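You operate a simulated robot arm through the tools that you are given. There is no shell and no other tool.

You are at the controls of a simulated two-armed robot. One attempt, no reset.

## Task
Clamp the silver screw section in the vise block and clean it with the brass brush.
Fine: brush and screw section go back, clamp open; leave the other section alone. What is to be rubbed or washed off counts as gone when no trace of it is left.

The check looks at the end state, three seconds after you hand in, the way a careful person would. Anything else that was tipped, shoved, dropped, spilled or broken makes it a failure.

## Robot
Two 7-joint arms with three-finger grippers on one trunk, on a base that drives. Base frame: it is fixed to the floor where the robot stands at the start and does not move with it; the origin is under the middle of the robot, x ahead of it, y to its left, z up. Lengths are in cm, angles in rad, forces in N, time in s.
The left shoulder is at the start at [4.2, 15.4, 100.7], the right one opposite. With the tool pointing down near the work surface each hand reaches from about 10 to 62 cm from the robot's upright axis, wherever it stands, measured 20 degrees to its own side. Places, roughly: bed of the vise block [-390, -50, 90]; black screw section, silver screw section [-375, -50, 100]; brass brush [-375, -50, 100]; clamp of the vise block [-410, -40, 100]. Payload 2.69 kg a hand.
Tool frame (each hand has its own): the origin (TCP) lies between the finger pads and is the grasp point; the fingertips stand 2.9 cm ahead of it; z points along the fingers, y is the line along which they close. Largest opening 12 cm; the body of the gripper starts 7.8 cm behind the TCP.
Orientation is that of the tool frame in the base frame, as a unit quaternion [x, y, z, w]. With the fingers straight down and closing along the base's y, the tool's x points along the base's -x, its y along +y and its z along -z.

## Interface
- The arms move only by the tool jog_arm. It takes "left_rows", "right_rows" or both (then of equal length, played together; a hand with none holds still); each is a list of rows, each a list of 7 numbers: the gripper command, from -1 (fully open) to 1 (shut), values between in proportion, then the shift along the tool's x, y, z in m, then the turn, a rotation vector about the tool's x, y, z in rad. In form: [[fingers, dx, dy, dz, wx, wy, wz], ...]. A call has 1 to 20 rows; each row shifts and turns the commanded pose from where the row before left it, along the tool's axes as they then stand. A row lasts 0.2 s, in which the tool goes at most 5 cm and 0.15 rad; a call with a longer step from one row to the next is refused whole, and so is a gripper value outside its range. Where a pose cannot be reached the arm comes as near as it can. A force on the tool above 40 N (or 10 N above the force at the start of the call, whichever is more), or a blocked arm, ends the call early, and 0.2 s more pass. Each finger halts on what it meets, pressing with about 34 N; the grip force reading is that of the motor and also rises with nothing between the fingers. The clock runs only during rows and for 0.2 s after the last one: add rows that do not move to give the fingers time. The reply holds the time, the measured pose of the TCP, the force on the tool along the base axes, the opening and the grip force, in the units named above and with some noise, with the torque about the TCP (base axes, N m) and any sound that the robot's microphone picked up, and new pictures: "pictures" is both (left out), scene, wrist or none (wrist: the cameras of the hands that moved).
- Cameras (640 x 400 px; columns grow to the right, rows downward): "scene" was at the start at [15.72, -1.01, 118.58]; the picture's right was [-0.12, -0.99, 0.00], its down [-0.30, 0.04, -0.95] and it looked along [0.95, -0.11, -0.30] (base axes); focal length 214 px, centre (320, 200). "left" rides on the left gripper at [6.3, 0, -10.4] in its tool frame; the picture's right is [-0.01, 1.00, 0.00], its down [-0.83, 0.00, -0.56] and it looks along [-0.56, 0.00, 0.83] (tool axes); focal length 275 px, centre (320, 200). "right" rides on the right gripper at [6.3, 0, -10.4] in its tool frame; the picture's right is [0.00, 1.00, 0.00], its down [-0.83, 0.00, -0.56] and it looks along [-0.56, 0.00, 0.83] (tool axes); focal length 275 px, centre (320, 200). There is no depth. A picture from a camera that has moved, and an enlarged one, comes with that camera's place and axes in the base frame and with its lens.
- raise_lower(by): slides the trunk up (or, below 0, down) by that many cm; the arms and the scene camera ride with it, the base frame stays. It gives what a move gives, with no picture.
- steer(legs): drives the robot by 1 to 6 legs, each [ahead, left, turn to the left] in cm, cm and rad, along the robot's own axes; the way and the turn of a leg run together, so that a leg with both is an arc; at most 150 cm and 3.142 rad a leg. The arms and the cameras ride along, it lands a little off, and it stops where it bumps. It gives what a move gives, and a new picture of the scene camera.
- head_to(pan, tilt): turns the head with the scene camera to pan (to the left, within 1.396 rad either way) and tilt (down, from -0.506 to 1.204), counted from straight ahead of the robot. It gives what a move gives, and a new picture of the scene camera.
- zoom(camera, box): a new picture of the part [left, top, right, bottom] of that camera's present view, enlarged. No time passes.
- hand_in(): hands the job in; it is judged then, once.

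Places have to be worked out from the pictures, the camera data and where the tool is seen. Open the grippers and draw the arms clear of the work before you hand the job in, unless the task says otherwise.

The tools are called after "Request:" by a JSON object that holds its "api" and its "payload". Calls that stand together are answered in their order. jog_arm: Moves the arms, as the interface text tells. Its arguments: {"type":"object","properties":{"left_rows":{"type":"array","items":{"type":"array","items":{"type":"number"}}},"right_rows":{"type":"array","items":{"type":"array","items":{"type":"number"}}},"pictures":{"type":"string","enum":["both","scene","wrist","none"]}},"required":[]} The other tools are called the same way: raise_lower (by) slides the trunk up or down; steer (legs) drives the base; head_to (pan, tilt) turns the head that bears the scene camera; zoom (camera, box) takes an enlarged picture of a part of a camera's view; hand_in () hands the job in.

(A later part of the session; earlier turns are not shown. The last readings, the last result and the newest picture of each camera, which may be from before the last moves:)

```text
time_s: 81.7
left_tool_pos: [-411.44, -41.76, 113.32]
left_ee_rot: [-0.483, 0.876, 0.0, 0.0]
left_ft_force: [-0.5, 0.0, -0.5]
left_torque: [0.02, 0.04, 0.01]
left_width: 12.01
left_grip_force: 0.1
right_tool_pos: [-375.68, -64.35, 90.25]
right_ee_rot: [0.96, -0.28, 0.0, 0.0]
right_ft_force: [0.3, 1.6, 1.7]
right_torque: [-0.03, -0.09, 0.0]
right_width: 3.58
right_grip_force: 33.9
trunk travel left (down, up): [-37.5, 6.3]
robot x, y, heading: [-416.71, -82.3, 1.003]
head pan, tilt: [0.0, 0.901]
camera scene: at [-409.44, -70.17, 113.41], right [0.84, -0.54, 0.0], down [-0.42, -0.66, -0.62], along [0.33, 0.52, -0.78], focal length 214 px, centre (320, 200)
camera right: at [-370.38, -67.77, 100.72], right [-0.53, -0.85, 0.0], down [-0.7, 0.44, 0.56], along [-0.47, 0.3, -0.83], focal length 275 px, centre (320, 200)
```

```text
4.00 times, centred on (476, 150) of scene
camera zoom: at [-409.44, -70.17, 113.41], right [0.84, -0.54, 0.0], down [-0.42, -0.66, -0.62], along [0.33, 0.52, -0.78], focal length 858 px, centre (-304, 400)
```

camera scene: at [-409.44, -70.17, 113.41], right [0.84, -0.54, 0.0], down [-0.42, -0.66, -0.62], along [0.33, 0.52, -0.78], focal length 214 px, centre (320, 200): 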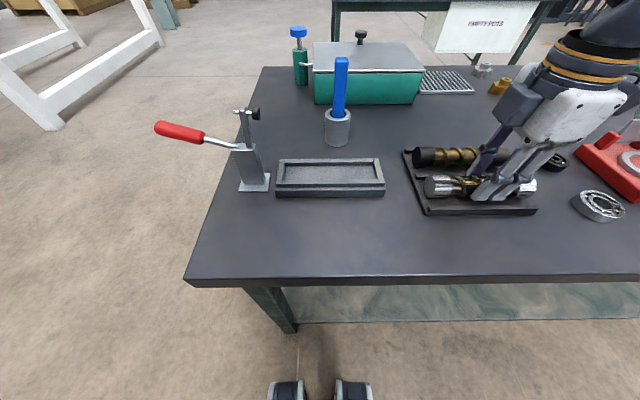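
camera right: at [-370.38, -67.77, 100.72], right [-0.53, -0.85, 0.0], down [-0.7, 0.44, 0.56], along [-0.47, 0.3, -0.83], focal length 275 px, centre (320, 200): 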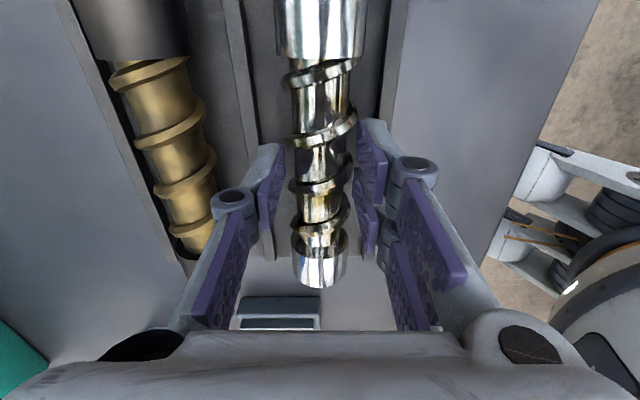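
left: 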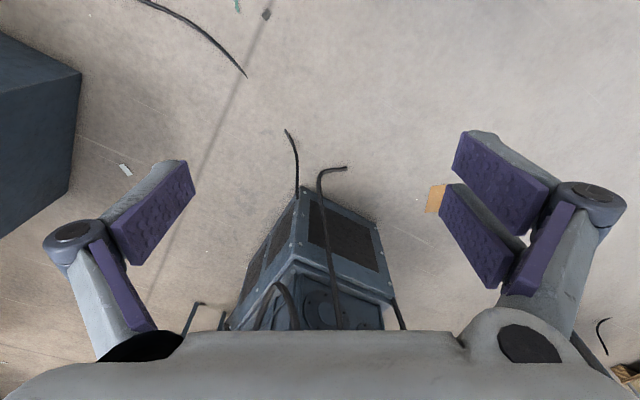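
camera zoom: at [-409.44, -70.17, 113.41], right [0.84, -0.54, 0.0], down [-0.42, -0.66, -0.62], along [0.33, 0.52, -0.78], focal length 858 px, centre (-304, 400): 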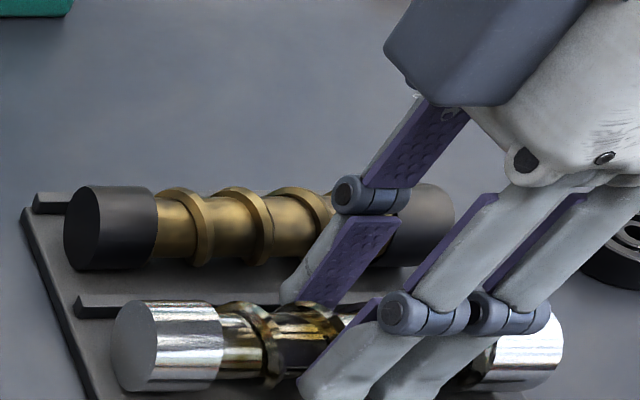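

Gripped at 3.58 cm with 34 N. I lift it gently 4 cm and check that it follows.

Request:
{"api": "jog_arm", "payload": {"right_rows": [[1, 0, 0, -0.005, 0, 0, 0], [1, 0, 0, -0.01, 0, 0, 0], [1, 0, 0, -0.015, 0, 0, 0], [1, 0, 0, -0.015, 0, 0, 0], [1, 0, 0, -0.015, 0, 0, 0], [1, 0, 0, 0, 0, 0, 0]], "pictures": "both"}}

Request:
{"api": "zoom", "payload": {"camera": "scene", "box": [396, 100, 556, 200]}}

```text
time_s: 83.1
left_tool_pos: [-411.61, -41.76, 113.28]
left_ee_rot: [-0.482, 0.876, -0.001, 0.001]
left_ft_force: [-1.0, -0.3, 0.2]
left_torque: [0.02, 0.02, -0.01]
left_width: 11.98
left_grip_force: 0.2
right_tool_pos: [-375.61, -64.28, 96.57]
right_ee_rot: [0.96, -0.279, 0.0, 0.0]
right_ft_force: [-1.0, -0.5, -5.3]
right_torque: [-0.02, 0.0, 0.05]
right_width: 3.58
right_grip_force: 34.0
trunk travel left (down, up): [-37.5, 6.3]
robot x, y, heading: [-417.39, -81.8, 1.002]
head pan, tilt: [0.0, 0.901]
camera scene: at [-409.42, -70.17, 113.4], right [0.84, -0.54, 0.0], down [-0.42, -0.66, -0.62], along [0.33, 0.52, -0.78], focal length 214 px, centre (320, 200)
camera right: at [-370.35, -67.7, 106.82], right [-0.53, -0.85, 0.0], down [-0.7, 0.44, 0.56], along [-0.47, 0.3, -0.83], focal length 275 px, centre (320, 200)
```

scene: 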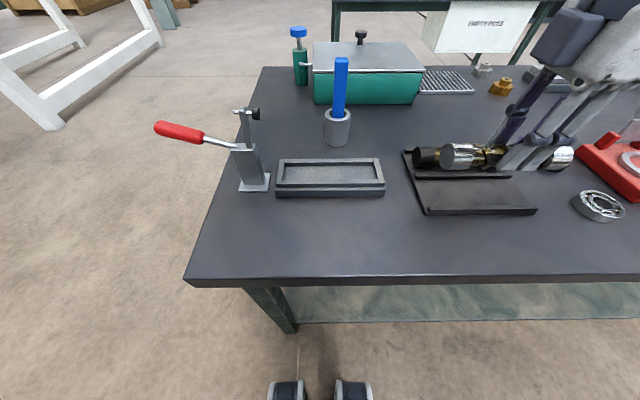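
right: 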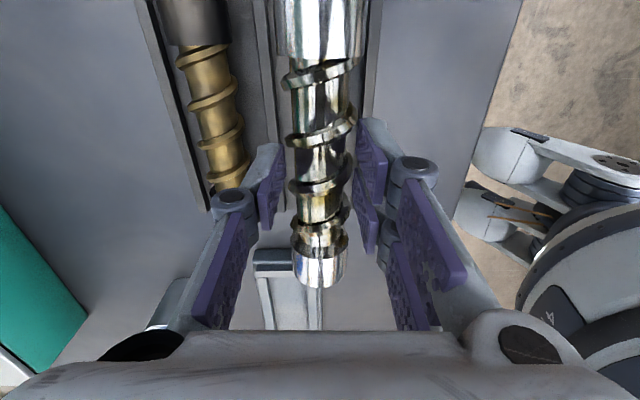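

```text
4.00 times, centred on (476, 150) of scene
camera zoom: at [-409.42, -70.17, 113.4], right [0.84, -0.54, 0.0], down [-0.42, -0.66, -0.62], along [0.33, 0.52, -0.78], focal length 858 px, centre (-304, 400)
```

zoom: 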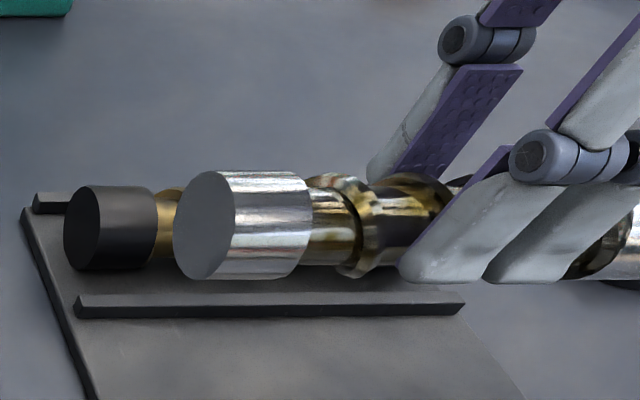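

The section is held firmly and stays level. I carry it left over the bed, staying at z≈97, for alignment.

Request:
{"api": "jog_arm", "payload": {"right_rows": [[1, -0.015, 0, -0.01, 0, 0, 0], [1, -0.025, -0.004, 0, 0, 0, 0], [1, -0.03, -0.004, 0, 0, 0, 0], [1, -0.03, -0.004, 0, 0, 0, 0], [1, -0.03, -0.004, 0, 0, 0, 0], [1, -0.03, -0.004, 0, 0, 0, 0], [1, -0.03, -0.004, 0, 0, 0, 0], [1, -0.025, -0.004, 0, 0, 0, 0], [1, -0.015, -0.001, 0, 0, 0, 0], [1, -0.005, 0, 0, 0, 0, 0], [1, 0, 0, 0, 0, 0, 0]], "pictures": "both"}}

Request:
{"api": "zoom", "payload": {"camera": "scene", "box": [220, 90, 412, 210]}}

```text
time_s: 85.5
left_tool_pos: [-411.51, -41.81, 113.25]
left_ee_rot: [-0.483, 0.876, -0.001, 0.0]
left_ft_force: [0.4, 0.1, -0.2]
left_torque: [0.02, -0.02, 0.0]
left_width: 11.98
left_grip_force: 0.0
right_tool_pos: [-394.09, -49.37, 97.29]
right_ee_rot: [0.96, -0.279, 0.0, 0.0]
right_ft_force: [0.2, 0.7, -3.8]
right_torque: [0.01, -0.02, 0.03]
right_width: 3.57
right_grip_force: 33.8
trunk travel left (down, up): [-37.5, 6.3]
robot x, y, heading: [-417.08, -82.18, 1.007]
head pan, tilt: [0.0, 0.901]
camera scene: at [-409.43, -70.16, 113.4], right [0.84, -0.54, 0.0], down [-0.42, -0.66, -0.62], along [0.33, 0.52, -0.78], focal length 214 px, centre (320, 200)
camera right: at [-388.78, -52.71, 107.72], right [-0.53, -0.85, 0.0], down [-0.7, 0.44, 0.56], along [-0.47, 0.3, -0.83], focal length 275 px, centre (320, 200)
```

scene: 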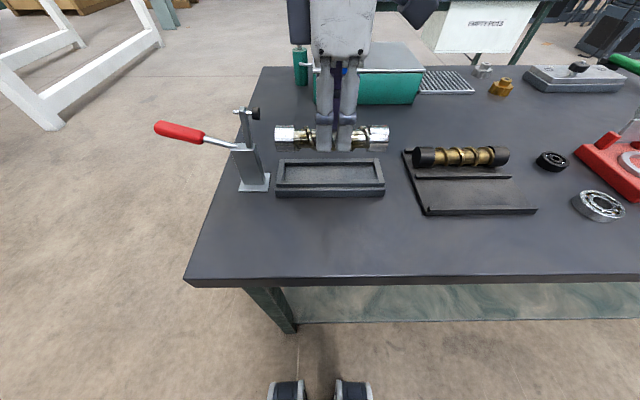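
right: 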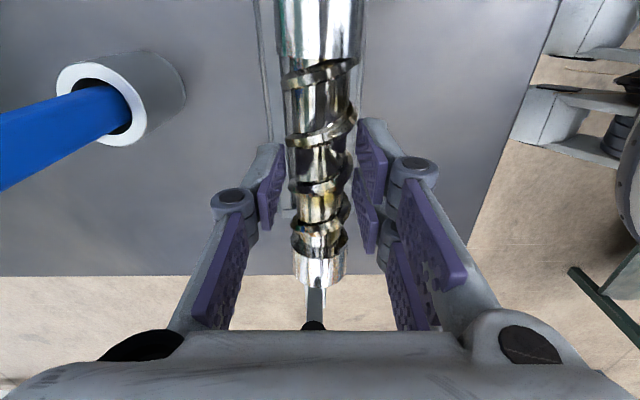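

```text
3.33 times, centred on (316, 150) of scene
camera zoom: at [-409.43, -70.16, 113.4], right [0.84, -0.54, 0.0], down [-0.42, -0.66, -0.62], along [0.33, 0.52, -0.78], focal length 715 px, centre (333, 367)
```

zoom: 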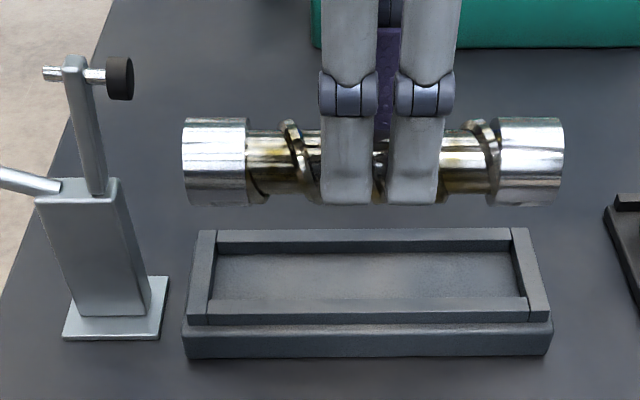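

The section hangs centred left-right above the recess (both centres about 1.65 right). It needs to go about half a cm further ahead; I do that and lower to just above the rim, then compare again.

Request:
{"api": "jog_arm", "payload": {"right_rows": [[1, 0, -0.005, 0, 0, 0, 0], [1, 0, 0, 0.01, 0, 0, 0], [1, 0, 0, 0.01, 0, 0, 0], [1, 0, 0, 0.008, 0, 0, 0], [1, 0, 0, 0, 0, 0, 0]], "pictures": "both"}}

Request:
{"api": "zoom", "payload": {"camera": "scene", "box": [240, 110, 400, 210]}}

Request:
{"api": "zoom", "payload": {"camera": "right", "box": [200, 0, 440, 150]}}

```text
time_s: 86.7
left_tool_pos: [-411.61, -41.89, 113.42]
left_ee_rot: [-0.484, 0.875, 0.0, -0.001]
left_ft_force: [0.0, 0.0, 0.6]
left_torque: [0.01, -0.07, 0.0]
left_width: 11.99
left_grip_force: 0.0
right_tool_pos: [-393.87, -48.81, 94.54]
right_ee_rot: [0.96, -0.279, 0.001, 0.0]
right_ft_force: [1.0, -1.0, -6.0]
right_torque: [-0.01, -0.05, 0.02]
right_width: 3.56
right_grip_force: 33.8
trunk travel left (down, up): [-37.5, 6.3]
robot x, y, heading: [-416.96, -82.28, 1.002]
head pan, tilt: [0.0, 0.901]
camera scene: at [-409.43, -70.16, 113.4], right [0.84, -0.54, 0.0], down [-0.42, -0.66, -0.62], along [0.33, 0.52, -0.78], focal length 214 px, centre (320, 200)
camera right: at [-388.49, -52.19, 104.94], right [-0.53, -0.85, 0.0], down [-0.7, 0.44, 0.56], along [-0.47, 0.3, -0.83], focal length 275 px, centre (320, 200)
```

scene: 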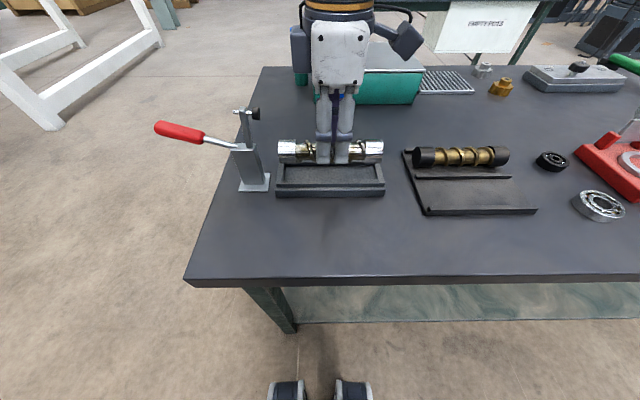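
right: 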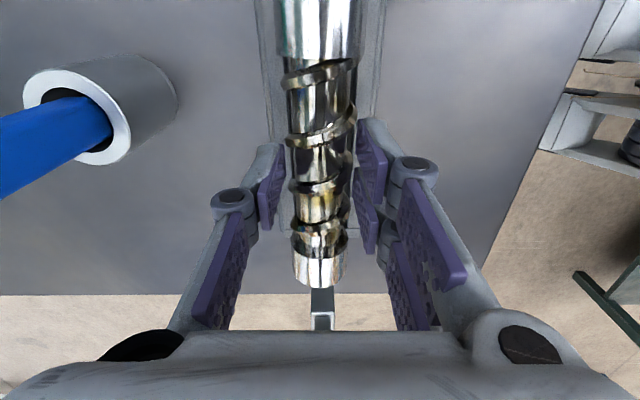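

```text
4.00 times, centred on (320, 160) of scene
camera zoom: at [-409.43, -70.16, 113.4], right [0.84, -0.54, 0.0], down [-0.42, -0.66, -0.62], along [0.33, 0.52, -0.78], focal length 858 px, centre (320, 360)
```

zoom: 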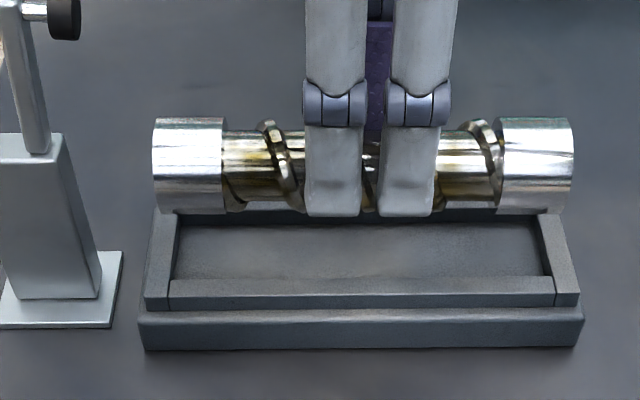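

```text
2.67 times, centred on (320, 75) of right
camera zoom: at [-388.49, -52.19, 104.94], right [-0.53, -0.85, 0.0], down [-0.7, 0.44, 0.56], along [-0.47, 0.3, -0.83], focal length 734 px, centre (320, 533)
```

zoom: 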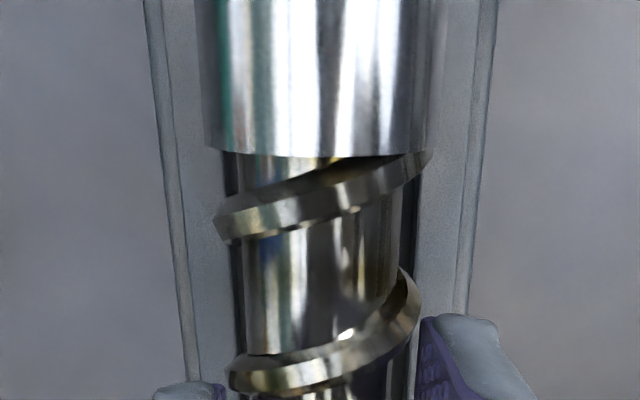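

The wrist view shows the section centred over the bed across, and along it needs about 0.1 cm right. I lower it to rim height and look again.

Request:
{"api": "jog_arm", "payload": {"right_rows": [[1, 0.001, 0, 0.005, 0, 0, 0], [1, 0, 0, 0.006, 0, 0, 0], [1, 0, 0, 0.006, 0, 0, 0], [1, 0, 0, 0, 0, 0, 0]], "pictures": "both"}}

Request:
{"api": "zoom", "payload": {"camera": "scene", "box": [256, 120, 384, 200]}}

Request:
{"api": "zoom", "payload": {"camera": "right", "box": [200, 0, 440, 150]}}

```text
time_s: 87.7
left_tool_pos: [-411.55, -41.74, 113.34]
left_ee_rot: [-0.483, 0.876, 0.001, 0.001]
left_ft_force: [0.5, 0.5, 0.1]
left_torque: [0.01, 0.01, 0.0]
left_width: 11.97
left_grip_force: 0.0
right_tool_pos: [-393.72, -48.9, 92.8]
right_ee_rot: [0.96, -0.279, 0.0, -0.001]
right_ft_force: [-0.2, -0.2, -4.3]
right_torque: [0.02, 0.03, -0.03]
right_width: 3.57
right_grip_force: 33.9
trunk travel left (down, up): [-37.5, 6.3]
robot x, y, heading: [-417.01, -82.32, 1.009]
head pan, tilt: [0.0, 0.901]
camera scene: at [-409.43, -70.16, 113.4], right [0.84, -0.54, 0.0], down [-0.42, -0.66, -0.62], along [0.33, 0.52, -0.78], focal length 214 px, centre (320, 200)
camera right: at [-388.36, -52.22, 103.22], right [-0.53, -0.85, 0.0], down [-0.7, 0.44, 0.56], along [-0.47, 0.3, -0.83], focal length 275 px, centre (320, 200)
```

scene: 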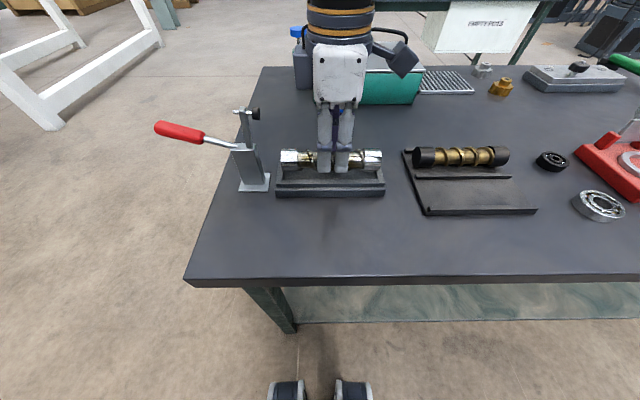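
right: 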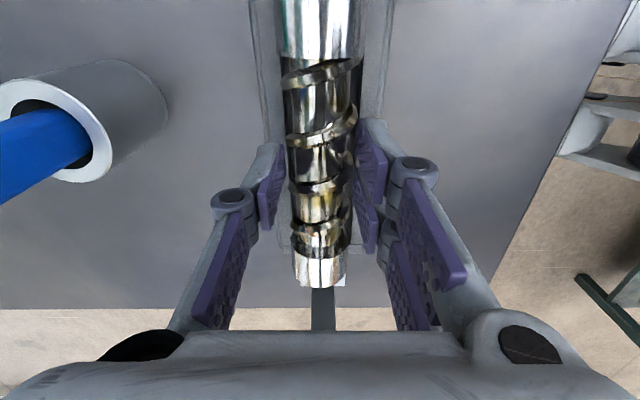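

```text
5.00 times, centred on (320, 160) of scene
camera zoom: at [-409.43, -70.16, 113.4], right [0.84, -0.54, 0.0], down [-0.42, -0.66, -0.62], along [0.33, 0.52, -0.78], focal length 1072 px, centre (320, 400)
```

zoom: 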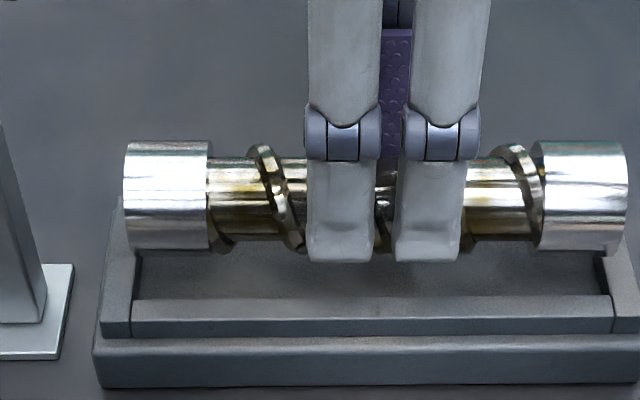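

```text
2.67 times, centred on (320, 75) of right
camera zoom: at [-388.36, -52.22, 103.22], right [-0.53, -0.85, 0.0], down [-0.7, 0.44, 0.56], along [-0.47, 0.3, -0.83], focal length 734 px, centre (320, 533)
```

zoom: 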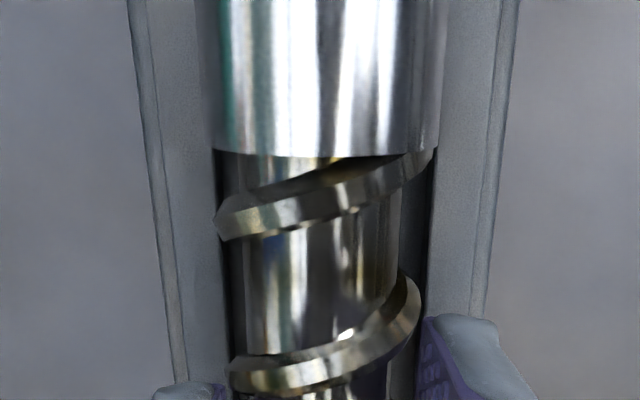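

Before lowering into the recess I check both ends closely for clearance along its length.

Request:
{"api": "zoom", "payload": {"camera": "scene", "box": [268, 140, 316, 170]}}

Request:
{"api": "zoom", "payload": {"camera": "scene", "box": [344, 140, 392, 170]}}

Request:
{"api": "zoom", "payload": {"camera": "right", "box": [270, 240, 370, 302]}}

```text
13.33 times, centred on (292, 155) of scene
camera zoom: at [-409.43, -70.16, 113.4], right [0.84, -0.54, 0.0], down [-0.42, -0.66, -0.62], along [0.33, 0.52, -0.78], focal length 2860 px, centre (693, 800)
```

zoom: 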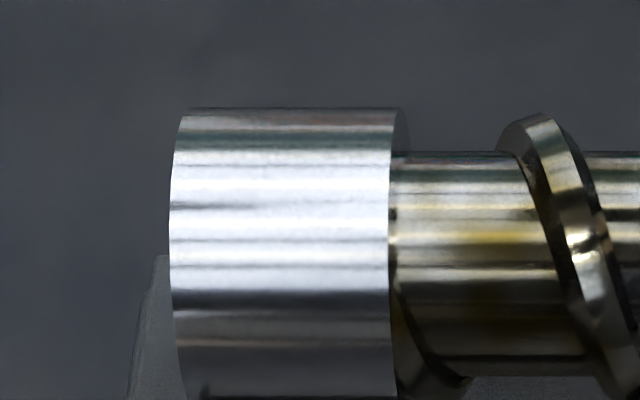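

```text
13.33 times, centred on (368, 155) of scene
camera zoom: at [-409.43, -70.16, 113.4], right [0.84, -0.54, 0.0], down [-0.42, -0.66, -0.62], along [0.33, 0.52, -0.78], focal length 2860 px, centre (-320, 800)
```

zoom: 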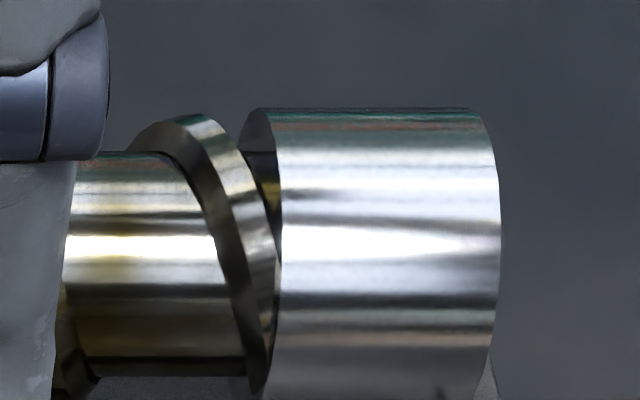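

```text
6.40 times, centred on (320, 271) of right
camera zoom: at [-388.36, -52.22, 103.22], right [-0.53, -0.85, 0.0], down [-0.7, 0.44, 0.56], along [-0.47, 0.3, -0.83], focal length 1762 px, centre (320, -254)
```

zoom: 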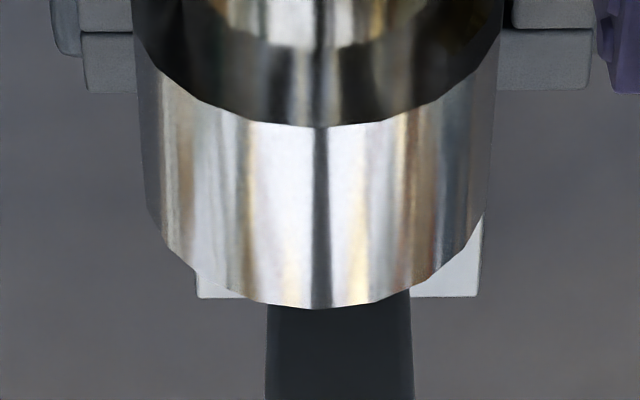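

Both collar ends measured; now the recess's ends at rim level.

Request:
{"api": "zoom", "payload": {"camera": "scene", "box": [268, 158, 316, 188]}}

Request:
{"api": "zoom", "payload": {"camera": "scene", "box": [344, 158, 392, 188]}}

```text
13.33 times, centred on (292, 173) of scene
camera zoom: at [-409.43, -70.16, 113.4], right [0.84, -0.54, 0.0], down [-0.42, -0.66, -0.62], along [0.33, 0.52, -0.78], focal length 2860 px, centre (693, 560)
```

zoom: 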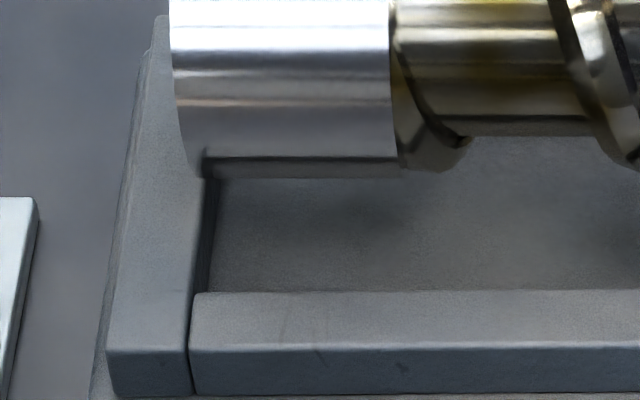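

```text
13.33 times, centred on (368, 173) of scene
camera zoom: at [-409.43, -70.16, 113.4], right [0.84, -0.54, 0.0], down [-0.42, -0.66, -0.62], along [0.33, 0.52, -0.78], focal length 2860 px, centre (-320, 560)
```

zoom: 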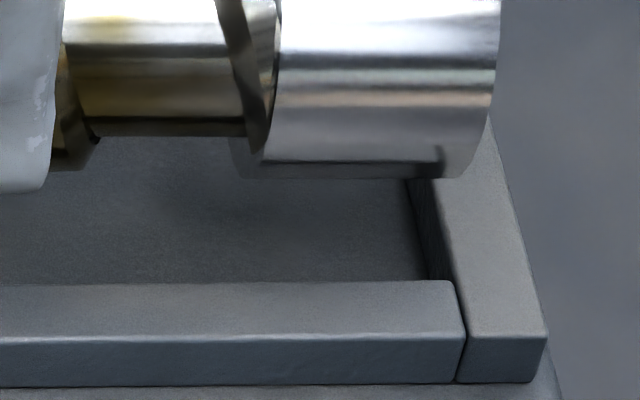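

Section and recess lengths look nearly equal (about 15.5), centres within 0.05 cm. I lower slowly in 2 mm steps while watching the force.

Request:
{"api": "jog_arm", "payload": {"right_rows": [[1, -0.0005, 0, 0.002, 0, 0, 0], [1, 0, 0, 0.002, 0, 0, 0], [1, 0, 0, 0.002, 0, 0, 0], [1, 0, 0, 0, 0, 0, 0]], "pictures": "none"}}

Request:
{"api": "zoom", "payload": {"camera": "scene", "box": [256, 130, 384, 210]}}

```text
time_s: 88.7
left_tool_pos: [-411.61, -41.71, 113.46]
left_ee_rot: [-0.482, 0.876, 0.0, 0.0]
left_ft_force: [0.0, 0.5, 0.3]
left_torque: [0.0, -0.01, -0.02]
left_width: 12.01
left_grip_force: 0.1
right_tool_pos: [-393.68, -48.86, 92.3]
right_ee_rot: [0.96, -0.279, 0.0, -0.001]
right_ft_force: [0.4, 0.4, -3.2]
right_torque: [0.01, -0.01, -0.01]
right_width: 3.57
right_grip_force: 34.1
trunk travel left (down, up): [-37.5, 6.3]
robot x, y, heading: [-417.0, -82.13, 1.005]
head pan, tilt: [0.0, 0.901]
```

```text
5.00 times, centred on (320, 170) of scene
camera zoom: at [-409.43, -70.16, 113.4], right [0.84, -0.54, 0.0], down [-0.42, -0.66, -0.62], along [0.33, 0.52, -0.78], focal length 1072 px, centre (320, 350)
```

zoom: 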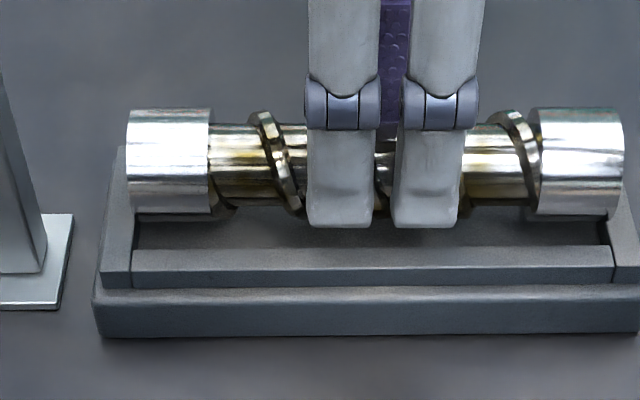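

No clear contact yet; I go on down 4 mm.

Request:
{"api": "jog_arm", "payload": {"right_rows": [[1, 0, 0, 0.002, 0, 0, 0], [1, 0, 0, 0.002, 0, 0, 0], [1, 0, 0, 0, 0, 0, 0]], "pictures": "none"}}

Request:
{"api": "zoom", "payload": {"camera": "scene", "box": [256, 130, 384, 210]}}

```text
time_s: 89.5
left_tool_pos: [-411.52, -41.75, 113.29]
left_ee_rot: [-0.483, 0.876, 0.0, 0.0]
left_ft_force: [-0.2, 0.1, -0.6]
left_torque: [-0.01, 0.0, -0.01]
left_width: 11.98
left_grip_force: 0.0
right_tool_pos: [-393.63, -48.83, 91.85]
right_ee_rot: [0.96, -0.28, 0.001, 0.0]
right_ft_force: [0.8, 0.4, -5.0]
right_torque: [0.04, -0.01, 0.04]
right_width: 3.6
right_grip_force: 34.0
trunk travel left (down, up): [-37.5, 6.3]
robot x, y, heading: [-417.04, -81.89, 1.004]
head pan, tilt: [0.0, 0.901]
```

```text
5.00 times, centred on (320, 170) of scene
camera zoom: at [-409.43, -70.16, 113.4], right [0.84, -0.54, 0.0], down [-0.42, -0.66, -0.62], along [0.33, 0.52, -0.78], focal length 1072 px, centre (320, 350)
```

zoom: 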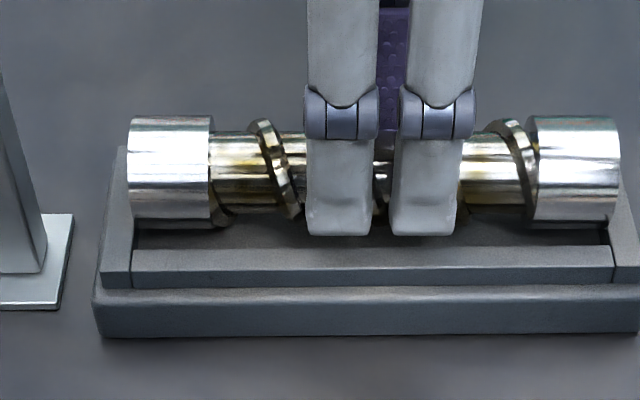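

Still hanging free at about 5 N, ends within the recess. I continue another 4 mm.

Request:
{"api": "jog_arm", "payload": {"right_rows": [[1, 0, 0, 0.002, 0, 0, 0], [1, 0, 0, 0.002, 0, 0, 0], [1, 0, 0, 0, 0, 0, 0]], "pictures": "none"}}

Request:
{"api": "zoom", "payload": {"camera": "scene", "box": [256, 130, 384, 210]}}

```text
time_s: 90.3
left_tool_pos: [-411.51, -41.72, 113.55]
left_ee_rot: [-0.482, 0.876, 0.0, 0.001]
left_ft_force: [0.0, 0.3, 0.2]
left_torque: [-0.01, 0.01, -0.02]
left_width: 12.0
left_grip_force: 0.0
right_tool_pos: [-393.91, -48.88, 91.55]
right_ee_rot: [0.96, -0.279, 0.001, -0.001]
right_ft_force: [0.0, 0.1, 4.4]
right_torque: [-0.16, -0.17, 0.03]
right_width: 3.56
right_grip_force: 33.7
trunk travel left (down, up): [-37.5, 6.3]
robot x, y, heading: [-417.17, -82.13, 1.002]
head pan, tilt: [0.0, 0.901]
```

```text
5.00 times, centred on (320, 170) of scene
camera zoom: at [-409.46, -70.2, 113.42], right [0.84, -0.54, 0.0], down [-0.42, -0.66, -0.62], along [0.33, 0.52, -0.78], focal length 1072 px, centre (320, 350)
```

zoom: 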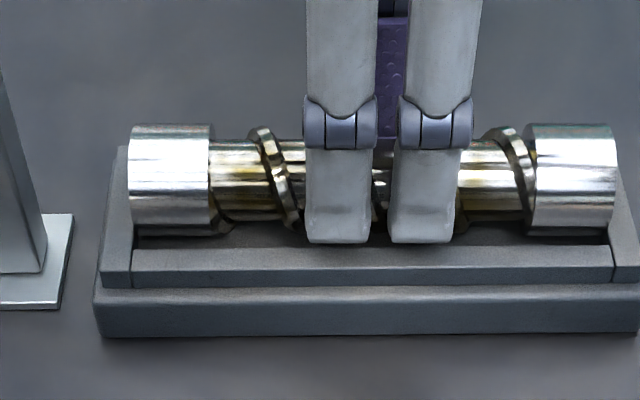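

Contact at 9 N: the section rests level on the recess floor. I release it and rise.

Request:
{"api": "jog_arm", "payload": {"right_rows": [[0.3, 0, 0, 0, 0, 0, 0], [0.1, 0, 0, 0, 0, 0, 0], [0, 0, 0, 0, 0, 0, 0], [0, 0, 0, -0.01, 0, 0, 0], [0, 0, 0, -0.02, 0, 0, 0], [0, 0, 0, -0.03, 0, 0, 0], [0, 0, 0, -0.03, 0, 0, 0], [0, 0, 0, -0.03, 0, 0, 0], [0, 0, 0, -0.02, 0, 0, 0]], "pictures": "both"}}

Request:
{"api": "zoom", "payload": {"camera": "scene", "box": [240, 110, 400, 210]}}

```text
time_s: 92.3
left_tool_pos: [-411.5, -41.8, 113.36]
left_ee_rot: [-0.483, 0.876, 0.001, 0.001]
left_ft_force: [-0.4, -0.2, -0.7]
left_torque: [-0.02, -0.04, 0.0]
left_width: 12.0
left_grip_force: 0.0
right_tool_pos: [-393.78, -48.88, 105.7]
right_ee_rot: [0.96, -0.279, 0.0, 0.0]
right_ft_force: [0.3, -0.2, -0.4]
right_torque: [-0.01, -0.02, 0.02]
right_width: 6.01
right_grip_force: 0.0
trunk travel left (down, up): [-37.5, 6.3]
robot x, y, heading: [-417.09, -81.79, 1.005]
head pan, tilt: [0.0, 0.901]
camera scene: at [-409.45, -70.18, 113.41], right [0.84, -0.54, 0.0], down [-0.42, -0.66, -0.62], along [0.33, 0.52, -0.78], focal length 214 px, centre (320, 200)
camera right: at [-388.43, -52.23, 116.03], right [-0.53, -0.85, 0.0], down [-0.7, 0.44, 0.56], along [-0.47, 0.3, -0.83], focal length 275 px, centre (320, 200)
```

scene: 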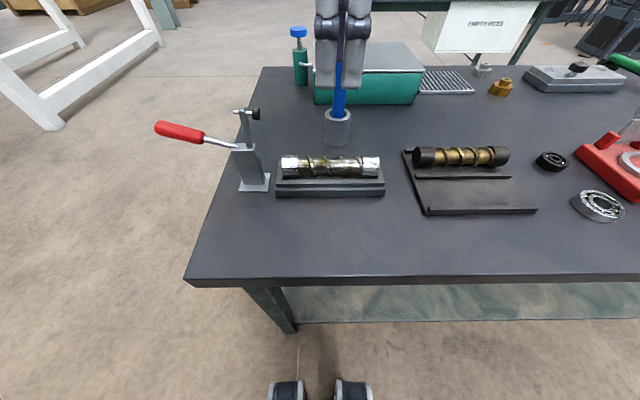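
right: 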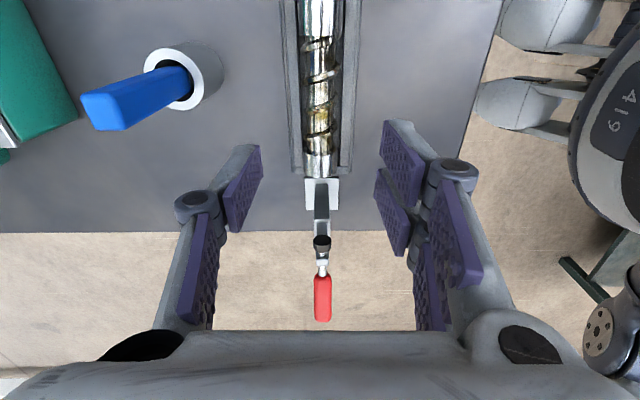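

```text
4.00 times, centred on (320, 160) of scene
camera zoom: at [-409.45, -70.18, 113.41], right [0.84, -0.54, 0.0], down [-0.42, -0.66, -0.62], along [0.33, 0.52, -0.78], focal length 858 px, centre (320, 360)
```

zoom: 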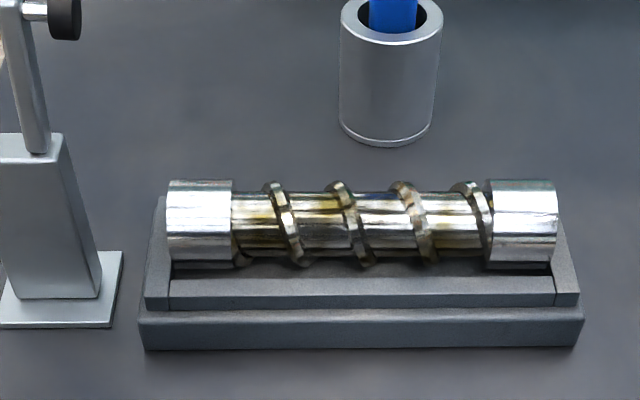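

The section lies seated in the bed. Next the clamp: I turn the left hand a quarter so it can grip the red handle from above, and draw the right hand off to the right.

Request:
{"api": "jog_arm", "payload": {"left_rows": [[-1, 0, 0, 0, 0, 0, 0.1428], [-1, 0, 0, 0, 0, 0, 0.1428], [-1, 0, 0, 0, 0, 0, 0.1428], [-1, 0, 0, 0, 0, 0, 0.1428], [-1, 0, 0, 0, 0, 0, 0.1428], [-1, 0, 0, 0, 0, 0, 0.1428], [-1, 0, 0, 0, 0, 0, 0.1428], [-1, 0, 0, 0, 0, 0, 0.1428], [-1, 0, 0, 0, 0, 0, 0.1428], [-1, 0, 0, 0, 0, 0, 0.1428], [-1, 0, 0, 0, 0, 0, 0.1428]], "right_rows": [[0, 0.015, 0.01, -0.005, 0, 0, 0], [0, 0.015, 0.01, -0.005, 0, 0, 0], [0, 0.015, 0.01, -0.005, 0, 0, 0], [0, 0.015, 0.01, 0, 0, 0, 0], [0, 0.015, 0.01, 0, 0, 0, 0], [0, 0.015, 0.01, 0, 0, 0, 0], [0, 0.015, 0, 0, 0, 0, 0], [0, 0.015, 0, 0, 0, 0, 0], [0, 0.015, 0, 0, 0, 0, 0], [0, 0.015, 0, 0, 0, 0, 0], [0, 0, 0, 0, 0, 0, 0]], "pictures": "both"}}

Request:
{"api": "zoom", "payload": {"camera": "scene", "box": [140, 80, 300, 180]}}

```text
time_s: 94.7
left_tool_pos: [-411.54, -41.67, 113.44]
left_ee_rot: [0.28, 0.96, 0.001, 0.0]
left_ft_force: [0.4, 0.4, -0.6]
left_torque: [0.02, 0.01, 0.01]
left_width: 12.01
left_grip_force: 0.1
right_tool_pos: [-384.32, -61.92, 106.82]
right_ee_rot: [0.96, -0.279, 0.0, -0.001]
right_ft_force: [-0.3, -0.4, 0.5]
right_torque: [-0.01, -0.02, 0.0]
right_width: 5.98
right_grip_force: 0.0
trunk travel left (down, up): [-37.5, 6.3]
robot x, y, heading: [-417.02, -81.56, 1.004]
head pan, tilt: [0.0, 0.901]
camera scene: at [-409.46, -70.17, 113.4], right [0.84, -0.54, 0.0], down [-0.42, -0.66, -0.62], along [0.33, 0.52, -0.78], focal length 214 px, centre (320, 200)
camera right: at [-379.0, -65.35, 117.26], right [-0.53, -0.85, 0.0], down [-0.7, 0.44, 0.56], along [-0.47, 0.3, -0.83], focal length 275 px, centre (320, 200)
camera left: at [-416.72, -38.31, 123.84], right [0.54, 0.84, 0.0], down [0.7, -0.45, 0.56], along [0.47, -0.3, -0.83], focal length 275 px, centre (320, 200)
```

scene: 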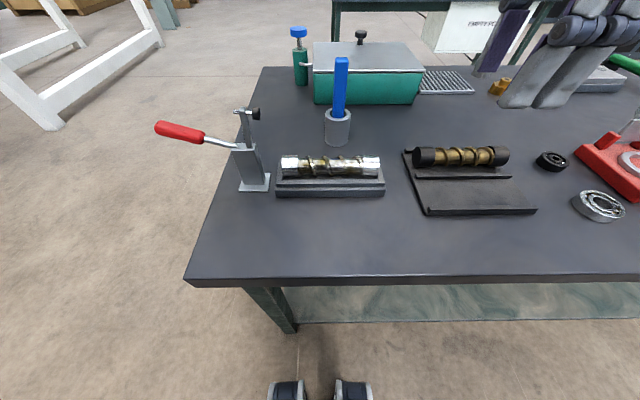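
right: 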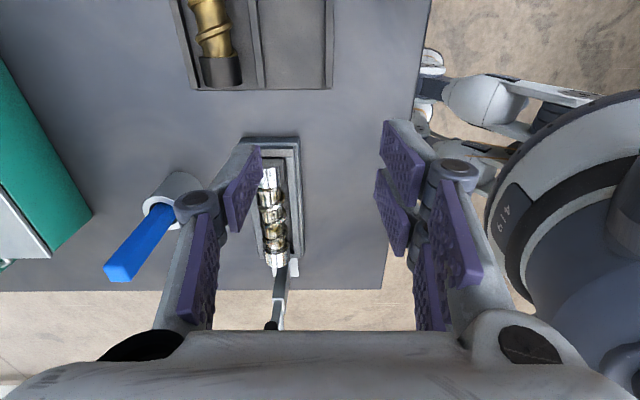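
left: 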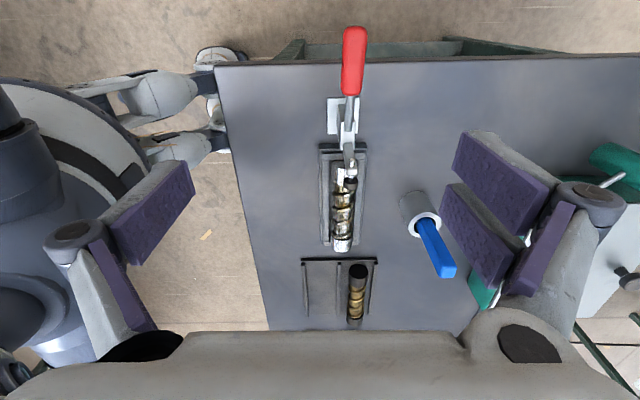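

```text
4.00 times, centred on (220, 130) of scene
camera zoom: at [-409.46, -70.17, 113.4], right [0.84, -0.54, 0.0], down [-0.42, -0.66, -0.62], along [0.33, 0.52, -0.78], focal length 858 px, centre (720, 480)
```

zoom: 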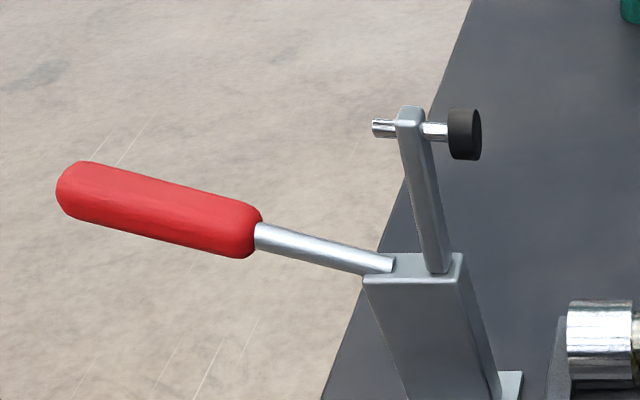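

The left wrist view puts the handle grip's middle at about 40.1 ahead, 19.5 left, z≈96. I bring the left hand over it with fingers at 6 cm and descend most of the way.

Request:
{"api": "jog_arm", "payload": {"left_rows": [[0, 0.013, 0.0155, 0, 0, 0, 0], [0, 0.013, 0.0155, 0, 0, 0, 0], [0, 0, 0, 0.02, 0, 0, 0], [0, 0, 0, 0.025, 0, 0, 0], [0, 0, 0, 0.025, 0, 0, 0], [0, 0, 0, 0.025, 0, 0, 0], [0, 0, 0, 0.02, 0, 0, 0], [0, 0, 0, 0, 0, 0, 0]], "pictures": "both"}}

Request:
{"api": "zoom", "payload": {"camera": "scene", "box": [140, 60, 300, 160]}}

```text
time_s: 96.5
left_tool_pos: [-412.32, -37.91, 101.87]
left_ee_rot: [0.279, 0.96, 0.001, 0.001]
left_ft_force: [0.6, 0.8, 1.0]
left_torque: [0.0, -0.02, 0.0]
left_width: 5.99
left_grip_force: 0.1
right_tool_pos: [-384.33, -61.97, 106.84]
right_ee_rot: [0.96, -0.279, -0.001, 0.0]
right_ft_force: [-0.9, 0.3, 0.1]
right_torque: [0.02, 0.01, -0.03]
right_width: 5.99
right_grip_force: 0.0
trunk travel left (down, up): [-37.5, 6.3]
robot x, y, heading: [-416.84, -82.23, 1.008]
head pan, tilt: [0.0, 0.901]
camera scene: at [-409.44, -70.18, 113.41], right [0.84, -0.54, 0.0], down [-0.42, -0.66, -0.62], along [0.33, 0.52, -0.78], focal length 214 px, centre (320, 200)
camera left: at [-417.41, -34.5, 112.31], right [0.54, 0.84, 0.0], down [0.7, -0.45, 0.56], along [0.47, -0.3, -0.83], focal length 275 px, centre (320, 200)
```

scene: 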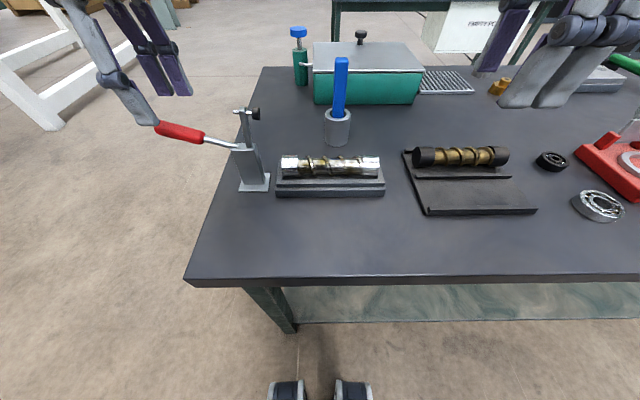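
left: 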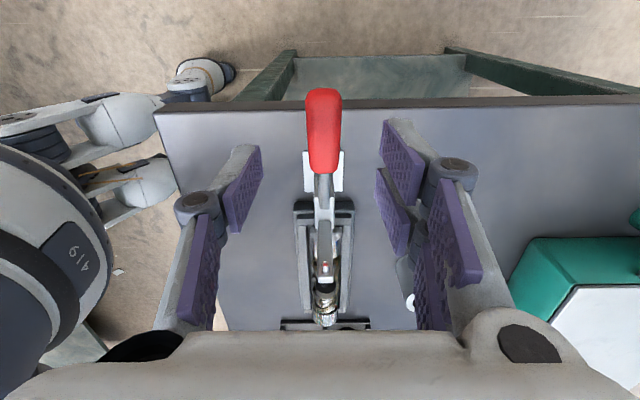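

```text
4.00 times, centred on (220, 110) of scene
camera zoom: at [-409.44, -70.18, 113.41], right [0.84, -0.54, 0.0], down [-0.42, -0.66, -0.62], along [0.33, 0.52, -0.78], focal length 858 px, centre (720, 560)
```

zoom: 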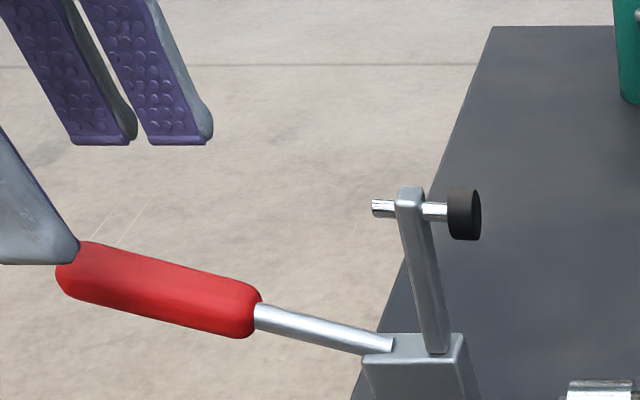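

Handle is centred between the fingers. I lower 5.4 cm and close on it.

Request:
{"api": "jog_arm", "payload": {"left_rows": [[0, 0, 0, 0.015, 0, 0, 0], [0, 0, 0, 0.015, 0, 0, 0], [0, 0, 0, 0.015, 0, 0, 0], [0, 0, 0, 0.009, 0, 0, 0], [0, 0, 0, 0, 0, 0, 0], [0.4, 0, 0, 0, 0, 0, 0], [0.65, 0, 0, 0, 0, 0, 0], [0.7, 0, 0, 0, 0, 0, 0]], "pictures": "both"}}

Request:
{"api": "zoom", "payload": {"camera": "scene", "box": [140, 60, 300, 160]}}

```text
time_s: 98.3
left_tool_pos: [-412.07, -37.69, 96.41]
left_ee_rot: [0.277, 0.961, 0.0, 0.0]
left_ft_force: [0.6, 1.0, -1.1]
left_torque: [0.37, -0.13, 0.99]
left_width: 2.04
left_grip_force: 45.0
right_tool_pos: [-384.35, -61.94, 106.84]
right_ee_rot: [0.96, -0.278, 0.0, 0.0]
right_ft_force: [0.2, -0.1, -1.4]
right_torque: [-0.01, -0.01, 0.01]
right_width: 5.98
right_grip_force: 0.0
trunk travel left (down, up): [-37.5, 6.3]
robot x, y, heading: [-416.62, -82.33, 1.0]
head pan, tilt: [0.0, 0.901]
camera scene: at [-409.43, -70.16, 113.4], right [0.84, -0.54, 0.0], down [-0.42, -0.66, -0.62], along [0.33, 0.52, -0.78], focal length 214 px, centre (320, 200)
camera left: at [-417.29, -34.26, 106.95], right [0.54, 0.84, 0.0], down [0.7, -0.45, 0.56], along [0.47, -0.3, -0.83], focal length 275 px, centre (320, 200)
```

scene: 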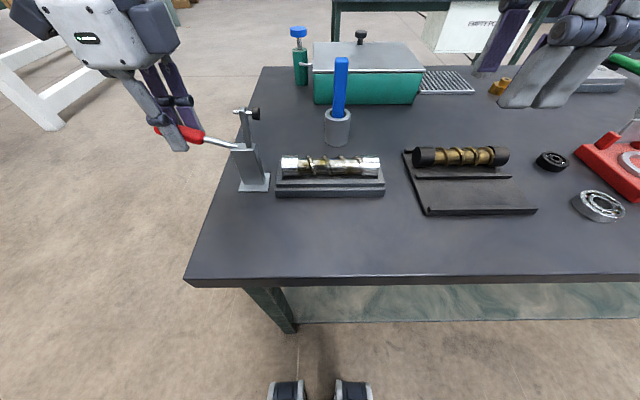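
left: 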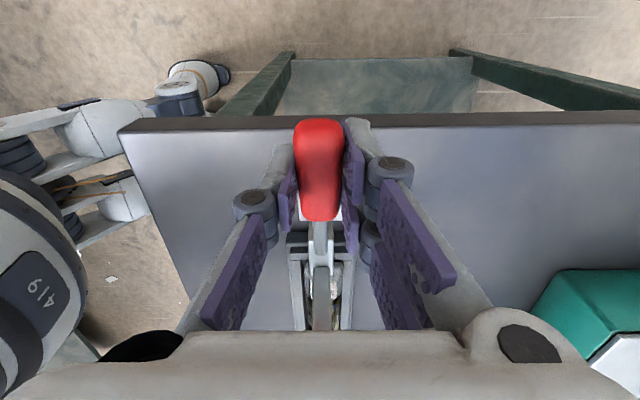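

```text
4.00 times, centred on (220, 110) of scene
camera zoom: at [-409.43, -70.16, 113.4], right [0.84, -0.54, 0.0], down [-0.42, -0.66, -0.62], along [0.33, 0.52, -0.78], focal length 858 px, centre (720, 560)
```

zoom: 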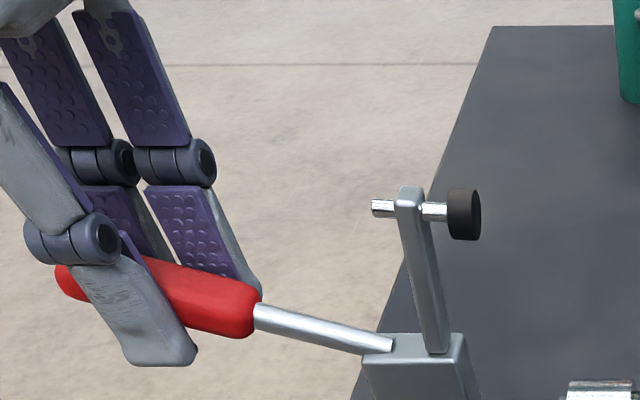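

The handle is gripped (2.0 cm wide). The pivot looks to be at about 10.6 left, z 92.5, so I start swinging the handle up along that arc in small steps.

Request:
{"api": "jog_arm", "payload": {"left_rows": [[0.75, -0.0028, 0, -0.0064, 0, 0, 0], [0.75, -0.0029, 0, -0.0064, 0, 0, 0], [0.75, -0.0035, 0, -0.0057, 0, 0, 0], [0.75, -0.0035, 0, -0.0056, 0, 0, 0], [0.75, 0, 0, 0, 0, 0, 0]], "pictures": "both"}}

Request:
{"api": "zoom", "payload": {"camera": "scene", "box": [140, 60, 300, 160]}}

```text
time_s: 99.5
left_tool_pos: [-411.14, -38.23, 98.92]
left_ee_rot: [0.278, 0.961, 0.0, 0.0]
left_ft_force: [-10.0, 8.6, -17.5]
left_torque: [0.8, 1.68, 0.37]
left_width: 2.02
left_grip_force: 44.5
right_tool_pos: [-384.38, -61.7, 106.86]
right_ee_rot: [0.96, -0.279, 0.001, 0.0]
right_ft_force: [0.9, -0.5, 0.5]
right_torque: [0.02, -0.01, 0.02]
right_width: 6.0
right_grip_force: 0.0
trunk travel left (down, up): [-37.5, 6.3]
robot x, y, heading: [-416.87, -81.95, 1.003]
head pan, tilt: [0.0, 0.901]
camera scene: at [-409.54, -70.0, 113.39], right [0.84, -0.54, 0.0], down [-0.42, -0.66, -0.62], along [0.33, 0.52, -0.78], focal length 214 px, centre (320, 200)
camera left: at [-416.35, -34.8, 109.36], right [0.54, 0.84, 0.0], down [0.7, -0.45, 0.56], along [0.47, -0.3, -0.83], focal length 275 px, centre (320, 200)
```

scene: 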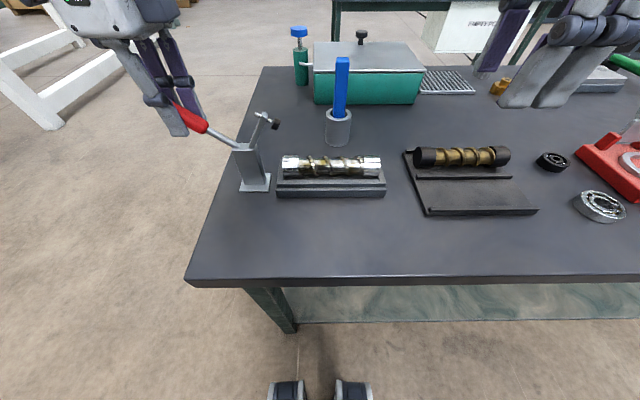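
left: 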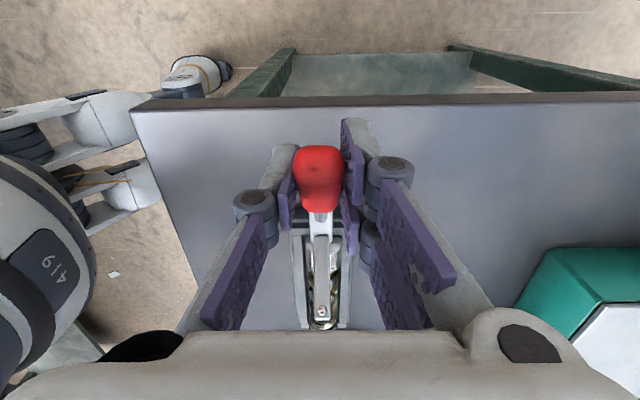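

```text
4.00 times, centred on (220, 110) of scene
camera zoom: at [-409.54, -70.0, 113.39], right [0.84, -0.54, 0.0], down [-0.42, -0.66, -0.62], along [0.33, 0.52, -0.78], focal length 858 px, centre (720, 560)
```

zoom: 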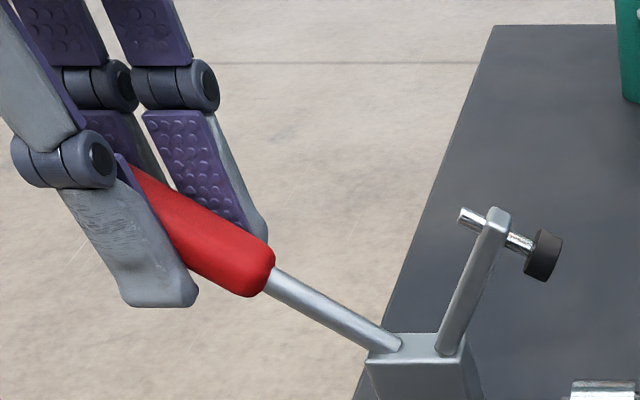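

It swings as one lever about that pivot with about 22 N resistance along the path. I continue the arc.

Request:
{"api": "jog_arm", "payload": {"left_rows": [[0.8, -0.0043, 0, -0.0052, 0, 0, 0], [0.8, -0.0043, 0, -0.005, 0, 0, 0], [0.8, -0.005, 0, -0.0046, 0, 0, 0], [0.8, -0.0049, 0, -0.0044, 0, 0, 0], [0.8, 0, 0, 0, 0, 0, 0]], "pictures": "scene"}}

Request:
{"api": "zoom", "payload": {"camera": "scene", "box": [160, 60, 320, 160]}}

```text
time_s: 100.7
left_tool_pos: [-409.44, -39.26, 100.71]
left_ee_rot: [0.279, 0.96, -0.001, 0.001]
left_ft_force: [-8.2, 1.2, -29.0]
left_torque: [0.77, 1.57, 0.32]
left_width: 2.03
left_grip_force: 45.4
right_tool_pos: [-384.37, -61.75, 106.72]
right_ee_rot: [0.96, -0.279, 0.002, 0.001]
right_ft_force: [-0.3, 1.2, -0.1]
right_torque: [-0.03, -0.02, -0.03]
right_width: 5.99
right_grip_force: 0.0
trunk travel left (down, up): [-37.5, 6.3]
robot x, y, heading: [-416.95, -82.38, 1.009]
head pan, tilt: [0.0, 0.901]
camera scene: at [-409.48, -70.02, 113.38], right [0.84, -0.54, 0.0], down [-0.42, -0.66, -0.62], along [0.33, 0.52, -0.78], focal length 214 px, centre (320, 200)
```

scene: 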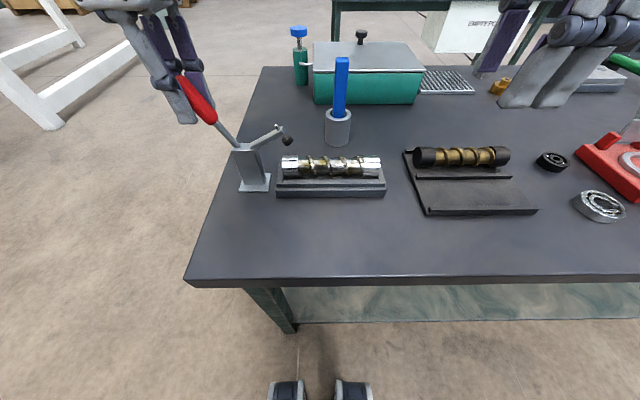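

```text
4.00 times, centred on (240, 110) of scene
camera zoom: at [-409.48, -70.02, 113.38], right [0.84, -0.54, 0.0], down [-0.42, -0.66, -0.62], along [0.33, 0.52, -0.78], focal length 858 px, centre (640, 560)
```

zoom: 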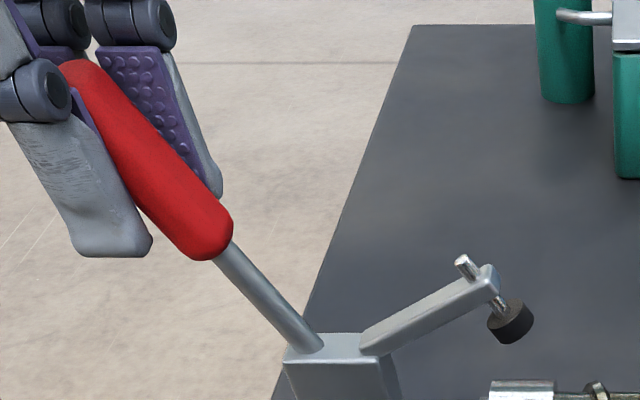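

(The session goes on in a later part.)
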